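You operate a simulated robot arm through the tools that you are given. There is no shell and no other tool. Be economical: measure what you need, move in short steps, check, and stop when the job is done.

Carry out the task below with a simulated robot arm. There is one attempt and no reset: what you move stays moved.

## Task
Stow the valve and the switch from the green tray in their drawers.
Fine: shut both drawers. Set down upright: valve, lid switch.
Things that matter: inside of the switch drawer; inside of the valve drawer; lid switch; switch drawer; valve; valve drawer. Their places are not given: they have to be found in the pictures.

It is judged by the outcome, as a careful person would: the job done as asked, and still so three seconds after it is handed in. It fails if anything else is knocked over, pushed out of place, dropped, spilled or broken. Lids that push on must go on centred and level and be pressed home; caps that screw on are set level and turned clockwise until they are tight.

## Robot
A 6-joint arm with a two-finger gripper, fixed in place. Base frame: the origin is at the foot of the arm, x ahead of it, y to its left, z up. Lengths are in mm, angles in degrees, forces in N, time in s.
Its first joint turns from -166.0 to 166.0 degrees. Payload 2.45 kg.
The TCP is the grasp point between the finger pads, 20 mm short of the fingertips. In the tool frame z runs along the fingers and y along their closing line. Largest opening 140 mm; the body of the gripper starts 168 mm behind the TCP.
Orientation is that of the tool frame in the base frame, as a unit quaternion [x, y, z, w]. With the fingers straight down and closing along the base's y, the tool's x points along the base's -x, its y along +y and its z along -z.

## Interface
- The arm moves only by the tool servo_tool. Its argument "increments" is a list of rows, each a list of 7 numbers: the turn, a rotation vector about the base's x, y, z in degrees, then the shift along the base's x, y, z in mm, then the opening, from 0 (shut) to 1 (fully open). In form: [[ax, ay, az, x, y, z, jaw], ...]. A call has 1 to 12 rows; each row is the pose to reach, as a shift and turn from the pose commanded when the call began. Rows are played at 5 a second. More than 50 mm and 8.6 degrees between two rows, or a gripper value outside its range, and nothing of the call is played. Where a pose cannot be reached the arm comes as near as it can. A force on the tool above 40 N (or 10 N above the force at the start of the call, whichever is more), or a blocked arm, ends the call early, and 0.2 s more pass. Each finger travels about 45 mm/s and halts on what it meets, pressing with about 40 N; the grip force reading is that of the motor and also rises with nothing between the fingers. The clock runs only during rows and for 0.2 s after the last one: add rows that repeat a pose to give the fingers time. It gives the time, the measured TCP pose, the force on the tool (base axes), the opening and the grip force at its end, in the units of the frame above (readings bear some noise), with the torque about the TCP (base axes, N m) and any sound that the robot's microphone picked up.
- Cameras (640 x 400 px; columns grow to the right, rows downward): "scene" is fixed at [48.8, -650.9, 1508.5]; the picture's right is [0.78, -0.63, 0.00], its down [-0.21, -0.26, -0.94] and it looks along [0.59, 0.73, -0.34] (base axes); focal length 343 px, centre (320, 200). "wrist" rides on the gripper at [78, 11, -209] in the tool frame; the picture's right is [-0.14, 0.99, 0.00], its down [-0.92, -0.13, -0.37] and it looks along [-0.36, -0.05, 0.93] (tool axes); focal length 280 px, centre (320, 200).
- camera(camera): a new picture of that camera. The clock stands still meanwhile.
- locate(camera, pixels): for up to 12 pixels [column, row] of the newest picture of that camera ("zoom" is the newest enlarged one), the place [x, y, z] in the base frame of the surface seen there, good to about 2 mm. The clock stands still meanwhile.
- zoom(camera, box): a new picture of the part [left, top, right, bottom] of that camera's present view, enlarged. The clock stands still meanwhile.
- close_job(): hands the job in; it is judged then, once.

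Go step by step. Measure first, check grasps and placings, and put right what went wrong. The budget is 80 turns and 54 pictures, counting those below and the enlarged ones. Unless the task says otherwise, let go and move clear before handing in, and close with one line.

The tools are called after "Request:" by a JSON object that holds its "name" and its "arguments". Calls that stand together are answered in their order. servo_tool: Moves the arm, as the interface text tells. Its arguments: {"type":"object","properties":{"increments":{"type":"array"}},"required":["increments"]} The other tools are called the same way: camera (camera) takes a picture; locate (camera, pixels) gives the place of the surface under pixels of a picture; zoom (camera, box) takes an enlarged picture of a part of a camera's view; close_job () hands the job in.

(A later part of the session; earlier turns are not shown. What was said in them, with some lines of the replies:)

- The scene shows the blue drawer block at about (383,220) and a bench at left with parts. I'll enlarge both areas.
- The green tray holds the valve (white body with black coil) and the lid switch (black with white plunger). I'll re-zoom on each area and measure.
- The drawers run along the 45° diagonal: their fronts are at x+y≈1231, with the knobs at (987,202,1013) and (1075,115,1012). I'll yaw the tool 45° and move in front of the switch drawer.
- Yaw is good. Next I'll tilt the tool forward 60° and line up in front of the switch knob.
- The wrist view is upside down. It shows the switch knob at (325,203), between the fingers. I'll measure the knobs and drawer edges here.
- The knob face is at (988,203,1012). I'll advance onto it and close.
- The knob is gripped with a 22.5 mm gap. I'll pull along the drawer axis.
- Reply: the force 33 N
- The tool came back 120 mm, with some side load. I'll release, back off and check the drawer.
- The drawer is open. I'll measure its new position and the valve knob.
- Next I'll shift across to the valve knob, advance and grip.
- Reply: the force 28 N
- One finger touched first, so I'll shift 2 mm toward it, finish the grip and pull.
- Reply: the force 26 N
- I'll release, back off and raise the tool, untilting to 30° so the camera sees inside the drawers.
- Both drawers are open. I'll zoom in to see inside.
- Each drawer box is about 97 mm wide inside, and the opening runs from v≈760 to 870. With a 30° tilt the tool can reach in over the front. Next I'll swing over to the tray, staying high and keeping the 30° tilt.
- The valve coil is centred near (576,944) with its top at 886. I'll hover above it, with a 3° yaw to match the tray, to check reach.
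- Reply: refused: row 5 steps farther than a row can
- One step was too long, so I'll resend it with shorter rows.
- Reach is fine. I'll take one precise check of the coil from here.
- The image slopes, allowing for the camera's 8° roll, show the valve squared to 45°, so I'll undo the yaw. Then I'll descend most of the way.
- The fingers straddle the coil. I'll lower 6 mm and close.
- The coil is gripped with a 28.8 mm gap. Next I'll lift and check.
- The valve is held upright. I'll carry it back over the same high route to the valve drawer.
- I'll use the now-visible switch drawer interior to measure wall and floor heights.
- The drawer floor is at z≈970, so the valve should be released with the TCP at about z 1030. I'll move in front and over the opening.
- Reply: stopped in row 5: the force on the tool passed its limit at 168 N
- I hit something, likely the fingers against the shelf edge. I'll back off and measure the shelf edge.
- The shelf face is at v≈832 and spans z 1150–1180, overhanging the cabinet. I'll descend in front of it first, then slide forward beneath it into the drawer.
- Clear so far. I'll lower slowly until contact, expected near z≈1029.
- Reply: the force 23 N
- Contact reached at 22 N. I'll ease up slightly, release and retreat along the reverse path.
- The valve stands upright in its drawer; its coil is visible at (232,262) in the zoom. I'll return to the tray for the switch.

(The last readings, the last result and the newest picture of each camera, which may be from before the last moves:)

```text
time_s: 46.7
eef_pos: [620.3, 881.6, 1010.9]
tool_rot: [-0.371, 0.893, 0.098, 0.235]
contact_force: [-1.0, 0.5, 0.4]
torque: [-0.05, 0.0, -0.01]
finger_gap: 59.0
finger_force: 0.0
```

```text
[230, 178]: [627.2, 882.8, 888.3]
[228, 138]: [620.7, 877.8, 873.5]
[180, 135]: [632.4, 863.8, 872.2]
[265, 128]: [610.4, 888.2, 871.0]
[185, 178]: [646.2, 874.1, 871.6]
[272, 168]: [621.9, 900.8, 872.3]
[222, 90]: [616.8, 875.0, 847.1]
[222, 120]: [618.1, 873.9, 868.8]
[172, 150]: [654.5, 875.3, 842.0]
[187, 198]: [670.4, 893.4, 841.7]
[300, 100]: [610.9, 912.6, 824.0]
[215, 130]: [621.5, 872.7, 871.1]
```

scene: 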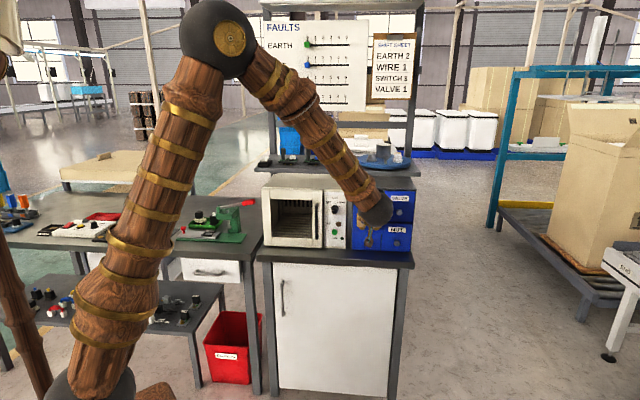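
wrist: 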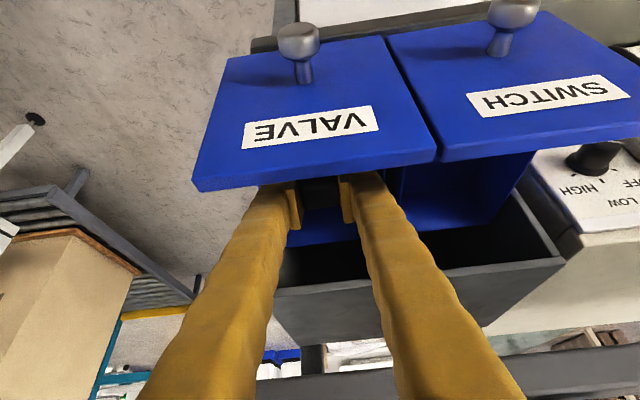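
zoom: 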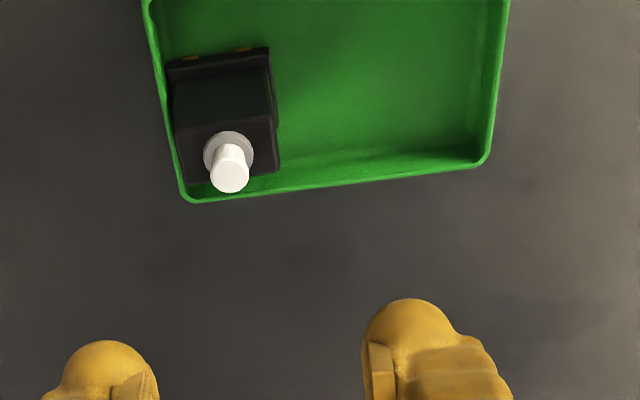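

The switch body is centred at (628,882) with its top at 872, and the tray wall top is at 842. I'll descend to z≈872 and grip.

Request:
{"name": "servo_tool", "arguments": {"increments": [[0, 0, 0, 7, 0.5, -35, 0.42], [0, 0, 0, 7, 0.5, -70, 0.42], [0, 0, 0, 7, 0.5, -100, 0.42], [0, 0, 0, 7, 0.5, -122, 0.42], [0, 0, 0, 7, 0.5, -132, 0.42], [0, 0, 0, 7, 0.5, -138, 0.42], [0, 0, 0, 7, 0.5, -138, 0.42]]}}

Request:
{"name": "zoom", "arguments": {"camera": "wrist", "box": [220, 60, 420, 220]}}

Request:
{"name": "zoom", "arguments": {"camera": "scene", "box": [170, 190, 250, 245]}}

```text
time_s: 48.3
eef_pos: [628.0, 883.3, 871.4]
tool_rot: [-0.371, 0.893, 0.098, 0.235]
contact_force: [0.2, -0.2, 0.9]
torque: [-0.04, 0.0, 0.01]
finger_gap: 59.0
finger_force: 0.1
```

```text
2.50 times, centred on (320, 140) of wrist
```

zoom: 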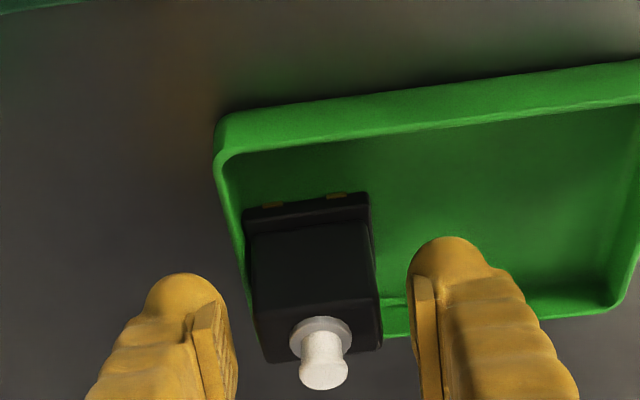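

```text
7.27 times, centred on (210, 218) of scene
```

zoom: 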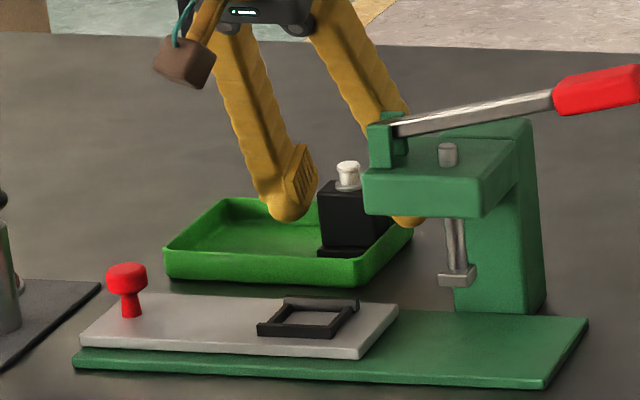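

The fingers are well placed, so I'll close.

Request:
{"name": "servo_tool", "arguments": {"increments": [[0, 0, 0, 0, 0, 0, 0.35], [0, 0, 0, 0, 0, 0, 0.25], [0, 0, 0, 0, 0, 0, 0.12], [0, 0, 0, 0, 0, 0, 0.12], [0, 0, 0, 0, 0, 0, 0.12]]}}

```text
time_s: 49.5
eef_pos: [628.8, 882.8, 871.2]
tool_rot: [-0.371, 0.893, 0.097, 0.235]
contact_force: [-0.3, 0.2, -0.8]
torque: [0.01, 0.03, -0.02]
finger_gap: 38.7
finger_force: 40.2
```

The switch is gripped with a 38.7 mm gap. I'll lift straight up, then move back.

Request:
{"name": "servo_tool", "arguments": {"increments": [[0, 0, 0, 0, 0, 8, 0.12], [0, 0, 0, 0, 0, 20, 0.12], [0, 0, 0, 0, 0, 45, 0.12], [0, 0, 0, 0, 0, 80, 0.12], [0, 0, 0, 0, 0, 120, 0.12], [0, 0, 0, 0, 0, 160, 0.12], [0, 0, 0, -5, -10, 205, 0.12], [0, 0, 0, -15, -30, 245, 0.12], [0, 0, 0, -30, -60, 280, 0.12], [0, 0, 0, -50, -95, 308, 0.12], [0, 0, 0, -70, -130, 335, 0.12], [0, 0, 0, -85, -170, 340, 0.12]]}}

Request:
{"name": "camera", "arguments": {"camera": "wrist"}}

```text
time_s: 52.1
eef_pos: [545.1, 711.2, 1212.9]
tool_rot: [-0.37, 0.894, 0.097, 0.234]
contact_force: [-0.2, -0.4, -1.0]
torque: [-0.01, -0.02, 0.01]
finger_gap: 38.6
finger_force: 40.0
```

```text
17 pictures are left
```

wrist: 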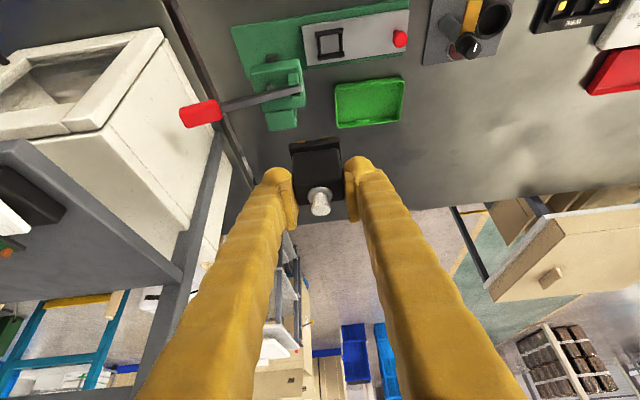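

The switch is held upright. I'll carry it to the switch drawer and stop in front of the shelf.

Request:
{"name": "servo_tool", "arguments": {"increments": [[0, 0, 0, -5, -45, 0, 0.12], [0, 0, 0, -10, -92, 0, 0.12], [0, 0, 0, -8, -140, 0, 0.12], [0, 0, 0, 8, -186, 0, 0.12], [0, 0, 0, 30, -230, 0, 0.12], [0, 0, 0, 55, -272, 0, 0.12], [0, 0, 0, 85, -310, 0, 0.12], [0, 0, 0, 117, -347, 0, 0.12], [0, 0, 0, 150, -383, 0, 0.12], [0, 0, 0, 183, -419, 0, 0.12], [0, 0, 0, 215, -455, 0, 0.12], [0, 0, 0, 247, -491, 0, 0.12]]}}

Request:
{"name": "servo_tool", "arguments": {"increments": [[0, 0, 0, 32, -37, 0, 0.12], [0, 0, 0, 64, -74, 0, 0.12], [0, 0, 0, 98, -108, 0, 0.12], [0, 0, 0, 118, -93, -20, 0.12], [0, 0, 0, 138, -73, -40, 0.12], [0, 0, 0, 155, -57, -48, 0.12], [0, 0, 0, 155, -57, -48, 0.12]]}}

Request:
{"name": "camera", "arguments": {"camera": "wrist"}}

```text
time_s: 54.7
eef_pos: [790.4, 222.0, 1212.1]
tool_rot: [-0.371, 0.893, 0.098, 0.235]
contact_force: [0.1, 0.1, 0.4]
torque: [-0.01, 0.03, -0.01]
finger_gap: 38.5
finger_force: 39.7
```

```text
time_s: 56.3
eef_pos: [946.0, 162.2, 1164.8]
tool_rot: [-0.372, 0.893, 0.098, 0.235]
contact_force: [0.1, 0.1, -0.4]
torque: [0.03, 0.0, 0.0]
finger_gap: 38.5
finger_force: 39.7
```

```text
16 pictures are left
```

wrist: 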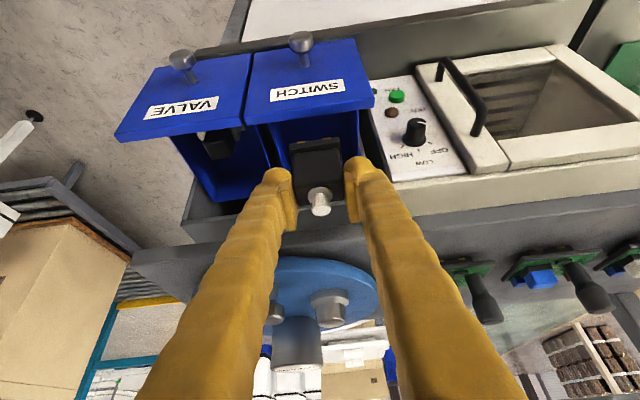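

I'm aligned at u≈554. I'll run the same dip-and-slide path into the switch drawer.

Request:
{"name": "servo_tool", "arguments": {"increments": [[0, 0, 0, 4, 4, -15, 0.12], [0, 0, 0, 8, 8, -35, 0.12], [0, 0, 0, 8, 8, -55, 0.12], [0, 0, 0, 20, 20, -75, 0.12], [0, 0, 0, 34, 34, -100, 0.12], [0, 0, 0, 37, 37, -120, 0.12], [0, 0, 0, 37, 37, -136, 0.12], [0, 0, 0, 37, 37, -143, 0.12], [0, 0, 0, 37, 37, -143, 0.12]]}}

Request:
{"name": "servo_tool", "arguments": {"increments": [[0, 0, 0, 0, 0, -1, 0.12], [0, 0, 0, 0, 0, -2, 0.12], [0, 0, 0, 0, 0, -2, 0.12]]}}

```text
time_s: 58.3
eef_pos: [981.8, 201.6, 1023.2]
tool_rot: [-0.371, 0.893, 0.098, 0.235]
contact_force: [-0.4, -1.0, -0.8]
torque: [-0.01, -0.01, -0.02]
finger_gap: 38.3
finger_force: 39.5
```

```text
time_s: 59.1
eef_pos: [983.7, 200.9, 1020.4]
tool_rot: [-0.371, 0.893, 0.098, 0.235]
contact_force: [0.4, -0.3, -0.8]
torque: [0.01, -0.01, 0.0]
finger_gap: 38.5
finger_force: 40.2
```

Request:
{"name": "servo_tool", "arguments": {"increments": [[0, 0, 0, 0, 0, -1, 0.12], [0, 0, 0, 0, 0, -2, 0.12], [0, 0, 0, 0, 0, -2, 0.12]]}}

```text
time_s: 59.9
eef_pos: [981.6, 201.9, 1017.9]
tool_rot: [-0.371, 0.893, 0.098, 0.235]
contact_force: [0.8, 0.5, 1.1]
torque: [-0.07, -0.08, 0.02]
finger_gap: 38.7
finger_force: 40.0
```

Request:
{"name": "servo_tool", "arguments": {"increments": [[0, 0, 0, 0, 0, -1, 0.12], [0, 0, 0, 0, 0, -1, 0.12]]}}

```text
time_s: 60.5
eef_pos: [981.1, 201.7, 1017.6]
tool_rot: [-0.371, 0.893, 0.097, 0.235]
contact_force: [2.7, -2.3, 12.0]
torque: [-0.12, -0.06, 0.02]
finger_gap: 38.7
finger_force: 40.1
```

The switch is seated on the floor at 12 N. I'll release and retreat along the reverse path.

Request:
{"name": "servo_tool", "arguments": {"increments": [[0, 0, 0, 0, 0, 0.5, 0.2], [0, 0, 0, 0, 0, 0.5, 0.3], [0, 0, 0, 0, 0, 0.5, 0.38], [0, 0, 0, 0, 0, 0.5, 0.38], [0, 0, 0, 0, 0, 0.5, 0.38], [0, 0, 0, 0, 0, 15, 0.38], [0, 0, 0, 0, 0, 45, 0.38], [0, 0, 0, -15, -15, 70, 0.38], [0, 0, 0, -29, -29, 92, 0.38], [0, 0, 0, -40, -40, 115, 0.38], [0, 0, 0, -68, -68, 145, 0.38], [0, 0, 0, -98, -98, 165, 0.38]]}}

Request:
{"name": "camera", "arguments": {"camera": "wrist"}}

```text
time_s: 63.1
eef_pos: [881.0, 105.6, 1180.2]
tool_rot: [-0.37, 0.894, 0.097, 0.235]
contact_force: [-1.0, -0.1, -0.6]
torque: [0.05, 0.0, 0.05]
finger_gap: 53.2
finger_force: 0.1
```

```text
15 pictures are left
```

wrist: 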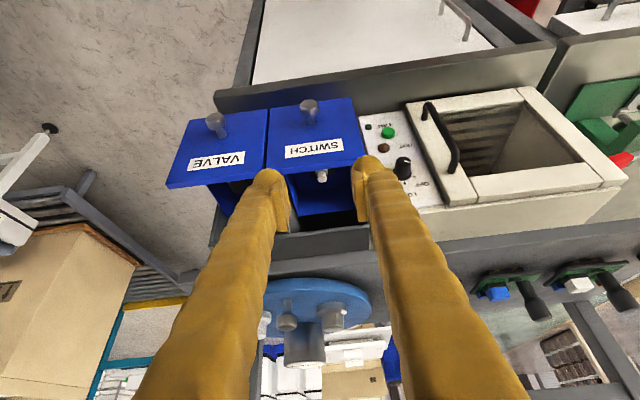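

Both parts stand upright in their drawers. Next I'll shut the fingers, tilt to 60° and line up in front of the switch knob to push it home.

Request:
{"name": "servo_tool", "arguments": {"increments": [[0, 0, 0, -25, -30, -15, 0.2], [5.3, -5.3, 0, -45, -52, -50, 0.05], [10.6, -10.6, 0, -45, -52, -90, 0], [15.9, -15.9, 0, -42, -48, -130, 0], [21.2, -21.2, 0, -37.5, -44, -171, 0], [21.2, -21.2, 0, -37.5, -44, -171, 0], [21.2, -21.2, 0, -37.5, -44, -171, 0]]}}

Request:
{"name": "camera", "arguments": {"camera": "wrist"}}

```text
time_s: 64.7
eef_pos: [845.0, 60.6, 1011.9]
tool_rot: [-0.333, 0.801, 0.191, 0.458]
contact_force: [0.2, 0.5, 0.2]
torque: [-0.02, 0.01, 0.01]
finger_gap: 0.1
finger_force: 29.0
```

```text
14 pictures are left
```

wrist: 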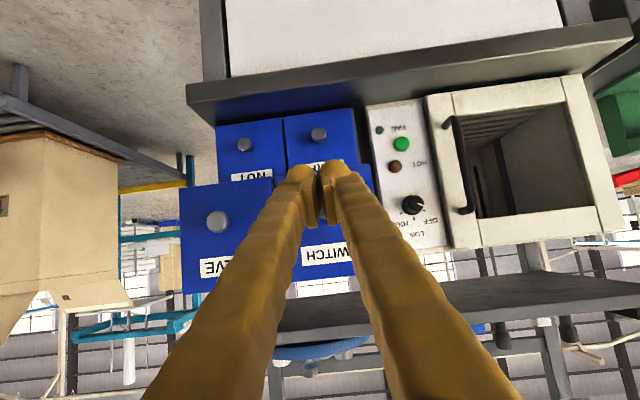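

Aligned at u≈554. I'll push slowly in stages.

Request:
{"name": "servo_tool", "arguments": {"increments": [[0, 0, 0, 15, 15, -2, 0], [0, 0, 0, 30, 30, -2, 0], [0, 0, 0, 36, 36, -2, 0], [0, 0, 0, 40, 40, -2, 0], [0, 0, 0, 45, 45, -2, 0], [0, 0, 0, 51, 51, -2, 0], [0, 0, 0, 57, 57, -2, 0], [0, 0, 0, 63, 63, -2, 0], [0, 0, 0, 69, 69, -2, 0], [0, 0, 0, 75, 75, -2, 0], [0, 0, 0, 81, 81, -2, 0], [0, 0, 0, 87, 87, -2, 0]]}}

Request:
{"name": "servo_tool", "arguments": {"increments": [[0, 0, 0, 6, 6, 0, 0], [0, 0, 0, 12, 12, 0, 0], [0, 0, 0, 18, 18, 0, 0], [0, 0, 0, 23, 23, 0, 0], [0, 0, 0, 28, 28, 0, 0], [0, 0, 0, 32, 32, 0, 0], [0, 0, 0, 35, 35, 0, 0], [0, 0, 0, 37, 37, 0, 0], [0, 0, 0, 37, 37, 0, 0]]}}

Request:
{"name": "zoom", "arguments": {"camera": "scene", "box": [320, 150, 440, 260]}}

```text
time_s: 67.3
eef_pos: [932.4, 146.2, 1009.6]
tool_rot: [-0.333, 0.802, 0.19, 0.458]
contact_force: [0.3, 0.1, 0.1]
torque: [0.01, -0.03, 0.01]
finger_gap: 0.0
finger_force: 29.3
```

```text
time_s: 69.3
eef_pos: [970.2, 184.4, 1010.0]
tool_rot: [-0.333, 0.802, 0.19, 0.458]
contact_force: [0.1, -0.2, -1.0]
torque: [-0.01, 0.02, 0.0]
finger_gap: 0.1
finger_force: 29.2
```

```text
3.64 times, centred on (380, 205) of scene
```

zoom: 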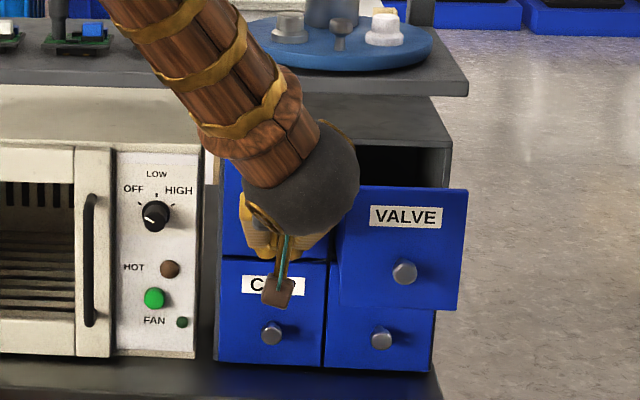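

It's nearly closed with no resistance yet. I'll push the last millimetres until it meets the stop.

Request:
{"name": "servo_tool", "arguments": {"increments": [[0, 0, 0, 1, 1, 0, 0], [0, 0, 0, 2, 2, 0, 0], [0, 0, 0, 3, 3, 0, 0], [0, 0, 0, 4, 4, 0, 0], [0, 0, 0, 5, 5, 0, 0], [0, 0, 0, 6, 6, 0, 0], [0, 0, 0, 7, 7, 0, 0]]}}

```text
time_s: 70.2
eef_pos: [973.1, 184.8, 1009.1]
tool_rot: [-0.333, 0.803, 0.189, 0.457]
contact_force: [-12.5, -9.1, 4.8]
torque: [0.09, -0.17, 0.08]
finger_gap: 6.1
finger_force: 29.4
stopped in row 4: the force on the tool passed its limit at 45 N (the readings are from after the stop); the commanded pose is now the measured one
```

The stop is reached. I'll back off and shift across in front of the valve knob.

Request:
{"name": "servo_tool", "arguments": {"increments": [[0, 0, 0, -10, -10, 0, 0], [0, 0, 0, -40, -40, 0, 0], [0, 0, 0, -74, -74, 0, 0], [0, 0, 0, -108, -108, 0, 0], [0, 0, 0, -132, -132, 0, 0], [0, 0, 0, -100, -160, 0, 0], [0, 0, 0, -68, -188, 0, 0], [0, 0, 0, -42, -211, 0, 0], [0, 0, 0, -42, -211, 0, 0]]}}

Request:
{"name": "zoom", "arguments": {"camera": "scene", "box": [320, 150, 440, 260]}}

Request:
{"name": "camera", "arguments": {"camera": "wrist"}}

```text
time_s: 72.2
eef_pos: [932.3, -29.2, 1007.1]
tool_rot: [-0.333, 0.802, 0.19, 0.457]
contact_force: [-0.5, -0.2, 0.2]
torque: [0.01, 0.01, 0.02]
finger_gap: 0.1
finger_force: 29.5
```

```text
3.64 times, centred on (380, 205) of scene
```

zoom: 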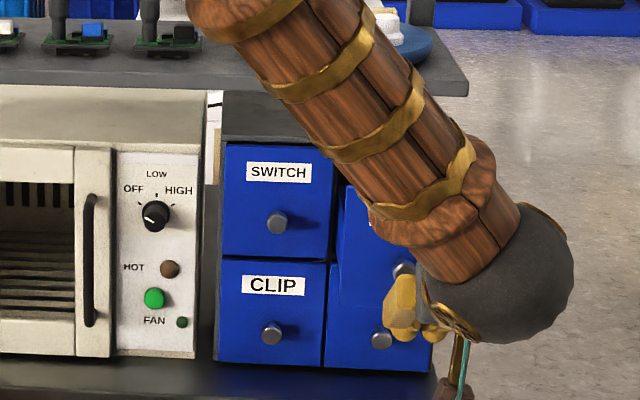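

```text
11 pictures are left
```

wrist: 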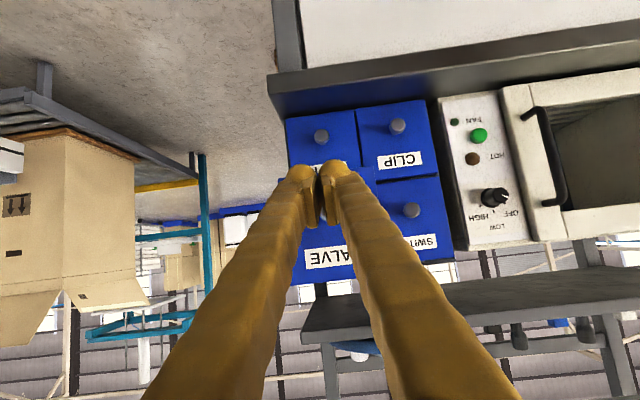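

The switch drawer is shut. I'm lined up on the valve knob (3 mm sideways correction) and will push it closed gently.

Request:
{"name": "servo_tool", "arguments": {"increments": [[0, 0, 0, 13, 17, 3, 0], [0, 0, 0, 28, 32, 3, 0], [0, 0, 0, 34, 38, 3, 0], [0, 0, 0, 38, 42, 3, 0], [0, 0, 0, 43, 47, 3, 0], [0, 0, 0, 49, 53, 3, 0], [0, 0, 0, 55, 59, 3, 0], [0, 0, 0, 61, 65, 3, 0], [0, 0, 0, 67, 71, 3, 0], [0, 0, 0, 73, 77, 3, 0], [0, 0, 0, 79, 83, 3, 0], [0, 0, 0, 85, 89, 3, 0]]}}

Request:
{"name": "servo_tool", "arguments": {"increments": [[0, 0, 0, 6, 6, 0, 0], [0, 0, 0, 12, 12, 0, 0], [0, 0, 0, 18, 18, 0, 0], [0, 0, 0, 24, 24, 0, 0], [0, 0, 0, 29, 29, 0, 0], [0, 0, 0, 33, 33, 0, 0], [0, 0, 0, 36, 36, 0, 0], [0, 0, 0, 38, 38, 0, 0], [0, 0, 0, 40, 40, 0, 0], [0, 0, 0, 42, 42, 0, 0], [0, 0, 0, 44, 44, 0, 0], [0, 0, 0, 46, 46, 0, 0]]}}

```text
time_s: 74.8
eef_pos: [1016.5, 62.5, 1012.1]
tool_rot: [-0.333, 0.802, 0.19, 0.457]
contact_force: [-0.4, -0.7, 0.4]
torque: [0.03, -0.03, -0.01]
finger_gap: 0.0
finger_force: 29.1
```

```text
time_s: 76.9
eef_pos: [1055.6, 102.2, 1012.1]
tool_rot: [-0.333, 0.802, 0.19, 0.458]
contact_force: [-14.5, -8.4, 3.0]
torque: [0.08, -0.16, 0.06]
finger_gap: 5.8
finger_force: 29.5
stopped in row 10: the force on the tool passed its limit at 50 N (the readings are from after the stop); the commanded pose is now the measured one
```

The valve drawer met its stop too. I'll back well clear and take a look.

Request:
{"name": "servo_tool", "arguments": {"increments": [[0, 0, 0, -10, -10, 0, 0], [0, 0, 0, -40, -40, 0, 0], [0, 0, 0, -74, -74, 0, 0], [0, 0, 0, -108, -108, 0, 0], [0, 0, 0, -142, -142, 20, 0], [0, 0, 0, -176, -176, 30, 0], [0, 0, 0, -200, -200, 60, 0], [0, 0, 0, -220, -220, 90, 0], [0, 0, 0, -250, -240, 110, 0], [0, 0, 0, -280, -260, 130, 0]]}}

Request:
{"name": "camera", "arguments": {"camera": "scene"}}

Request:
{"name": "zoom", "arguments": {"camera": "scene", "box": [260, 130, 440, 260]}}

Request:
{"name": "zoom", "arguments": {"camera": "wrist", "box": [160, 0, 480, 260]}}

```text
refused: row 5 steps farther than a row can; nothing moved
```

```text
10 pictures are left
```

scene: 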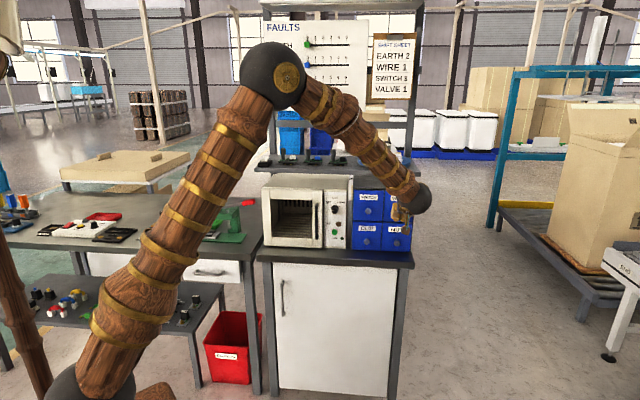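

```text
3.08 times, centred on (350, 195) of scene
```

zoom: 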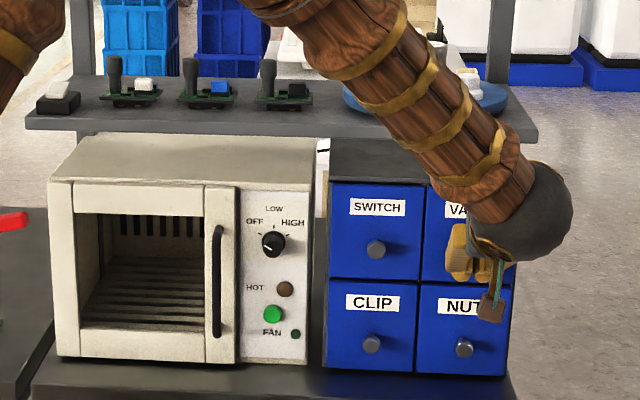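

```text
1.54 times, centred on (320, 130) of wrist
```

zoom: 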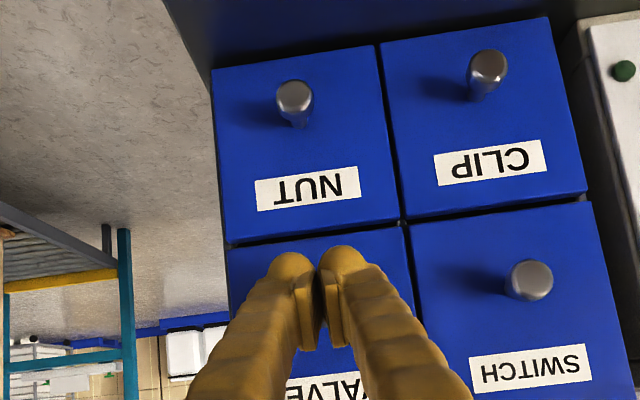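

A retreat step was too long, so nothing moved. I'll resend with shorter rows.

Request:
{"name": "servo_tool", "arguments": {"increments": [[0, 0, 0, -8, -8, 0, 0], [0, 0, 0, -35, -35, 0, 0], [0, 0, 0, -65, -65, 0, 0], [0, 0, 0, -95, -95, 0, 0], [0, 0, 0, -125, -125, 0, 0], [0, 0, 0, -155, -155, 15, 0], [0, 0, 0, -183, -175, 40, 0], [0, 0, 0, -211, -195, 70, 0], [0, 0, 0, -239, -215, 100, 0], [0, 0, 0, -267, -235, 130, 0], [0, 0, 0, -267, -235, 130, 0]]}}

Request:
{"name": "zoom", "arguments": {"camera": "scene", "box": [260, 130, 440, 260]}}

Request:
{"name": "camera", "arguments": {"camera": "wrist"}}

Request:
{"name": "zoom", "arguments": {"camera": "scene", "box": [130, 180, 270, 260]}}

```text
time_s: 79.3
eef_pos: [789.8, -129.7, 1141.8]
tool_rot: [-0.333, 0.802, 0.19, 0.457]
contact_force: [-0.5, -0.6, -0.2]
torque: [0.02, 0.0, -0.01]
finger_gap: 0.2
finger_force: 29.5
```

```text
3.08 times, centred on (350, 195) of scene
```

zoom: 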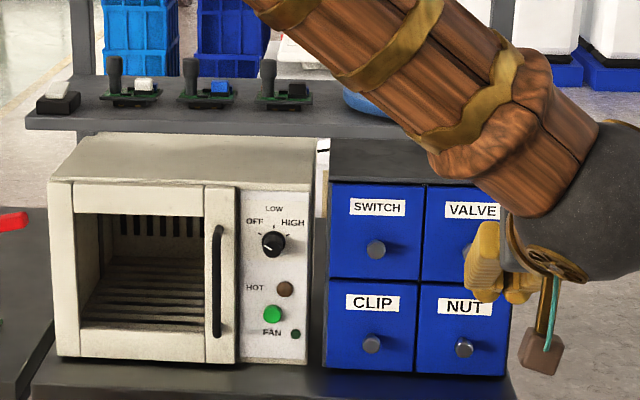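

```text
6 pictures are left
```

wrist: 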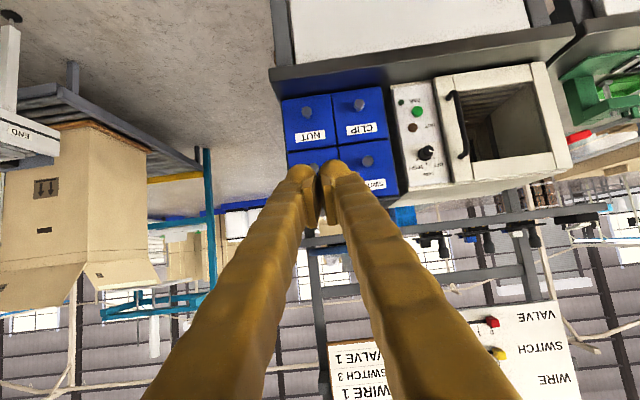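

```text
4.57 times, centred on (200, 220) of scene
```

zoom: 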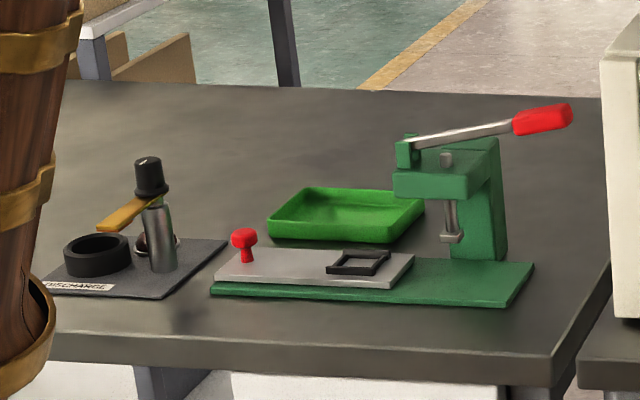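

Both drawers look flush and the tray is empty and unmoved. I'll do one numeric check of the fronts.

Request:
{"name": "locate", "arguments": {"camera": "wrist", "pixels": [[295, 160], [330, 153], [290, 110], [345, 160], [385, 160], [375, 115], [350, 172], [325, 112]]}}

```text
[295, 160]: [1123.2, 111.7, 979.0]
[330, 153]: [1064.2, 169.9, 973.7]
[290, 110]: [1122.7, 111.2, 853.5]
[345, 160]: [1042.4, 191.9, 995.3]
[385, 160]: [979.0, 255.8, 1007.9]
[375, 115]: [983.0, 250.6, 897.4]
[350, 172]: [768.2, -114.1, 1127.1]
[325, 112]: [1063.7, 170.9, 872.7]
```

All four fronts lie in one plane (x+y≈1234), so both drawers are fully shut. The arm is clear, so I'm handing in.

Request:
{"name": "close_job", "arguments": {}}

```text
The job is handed in.
```

The valve and lid switch are upright in their own drawers and both drawers are shut flush. On the way in with the valve, the gripper hit the shelf edge hard (168 N), but nothing looked out of place in the pictures afterwards.
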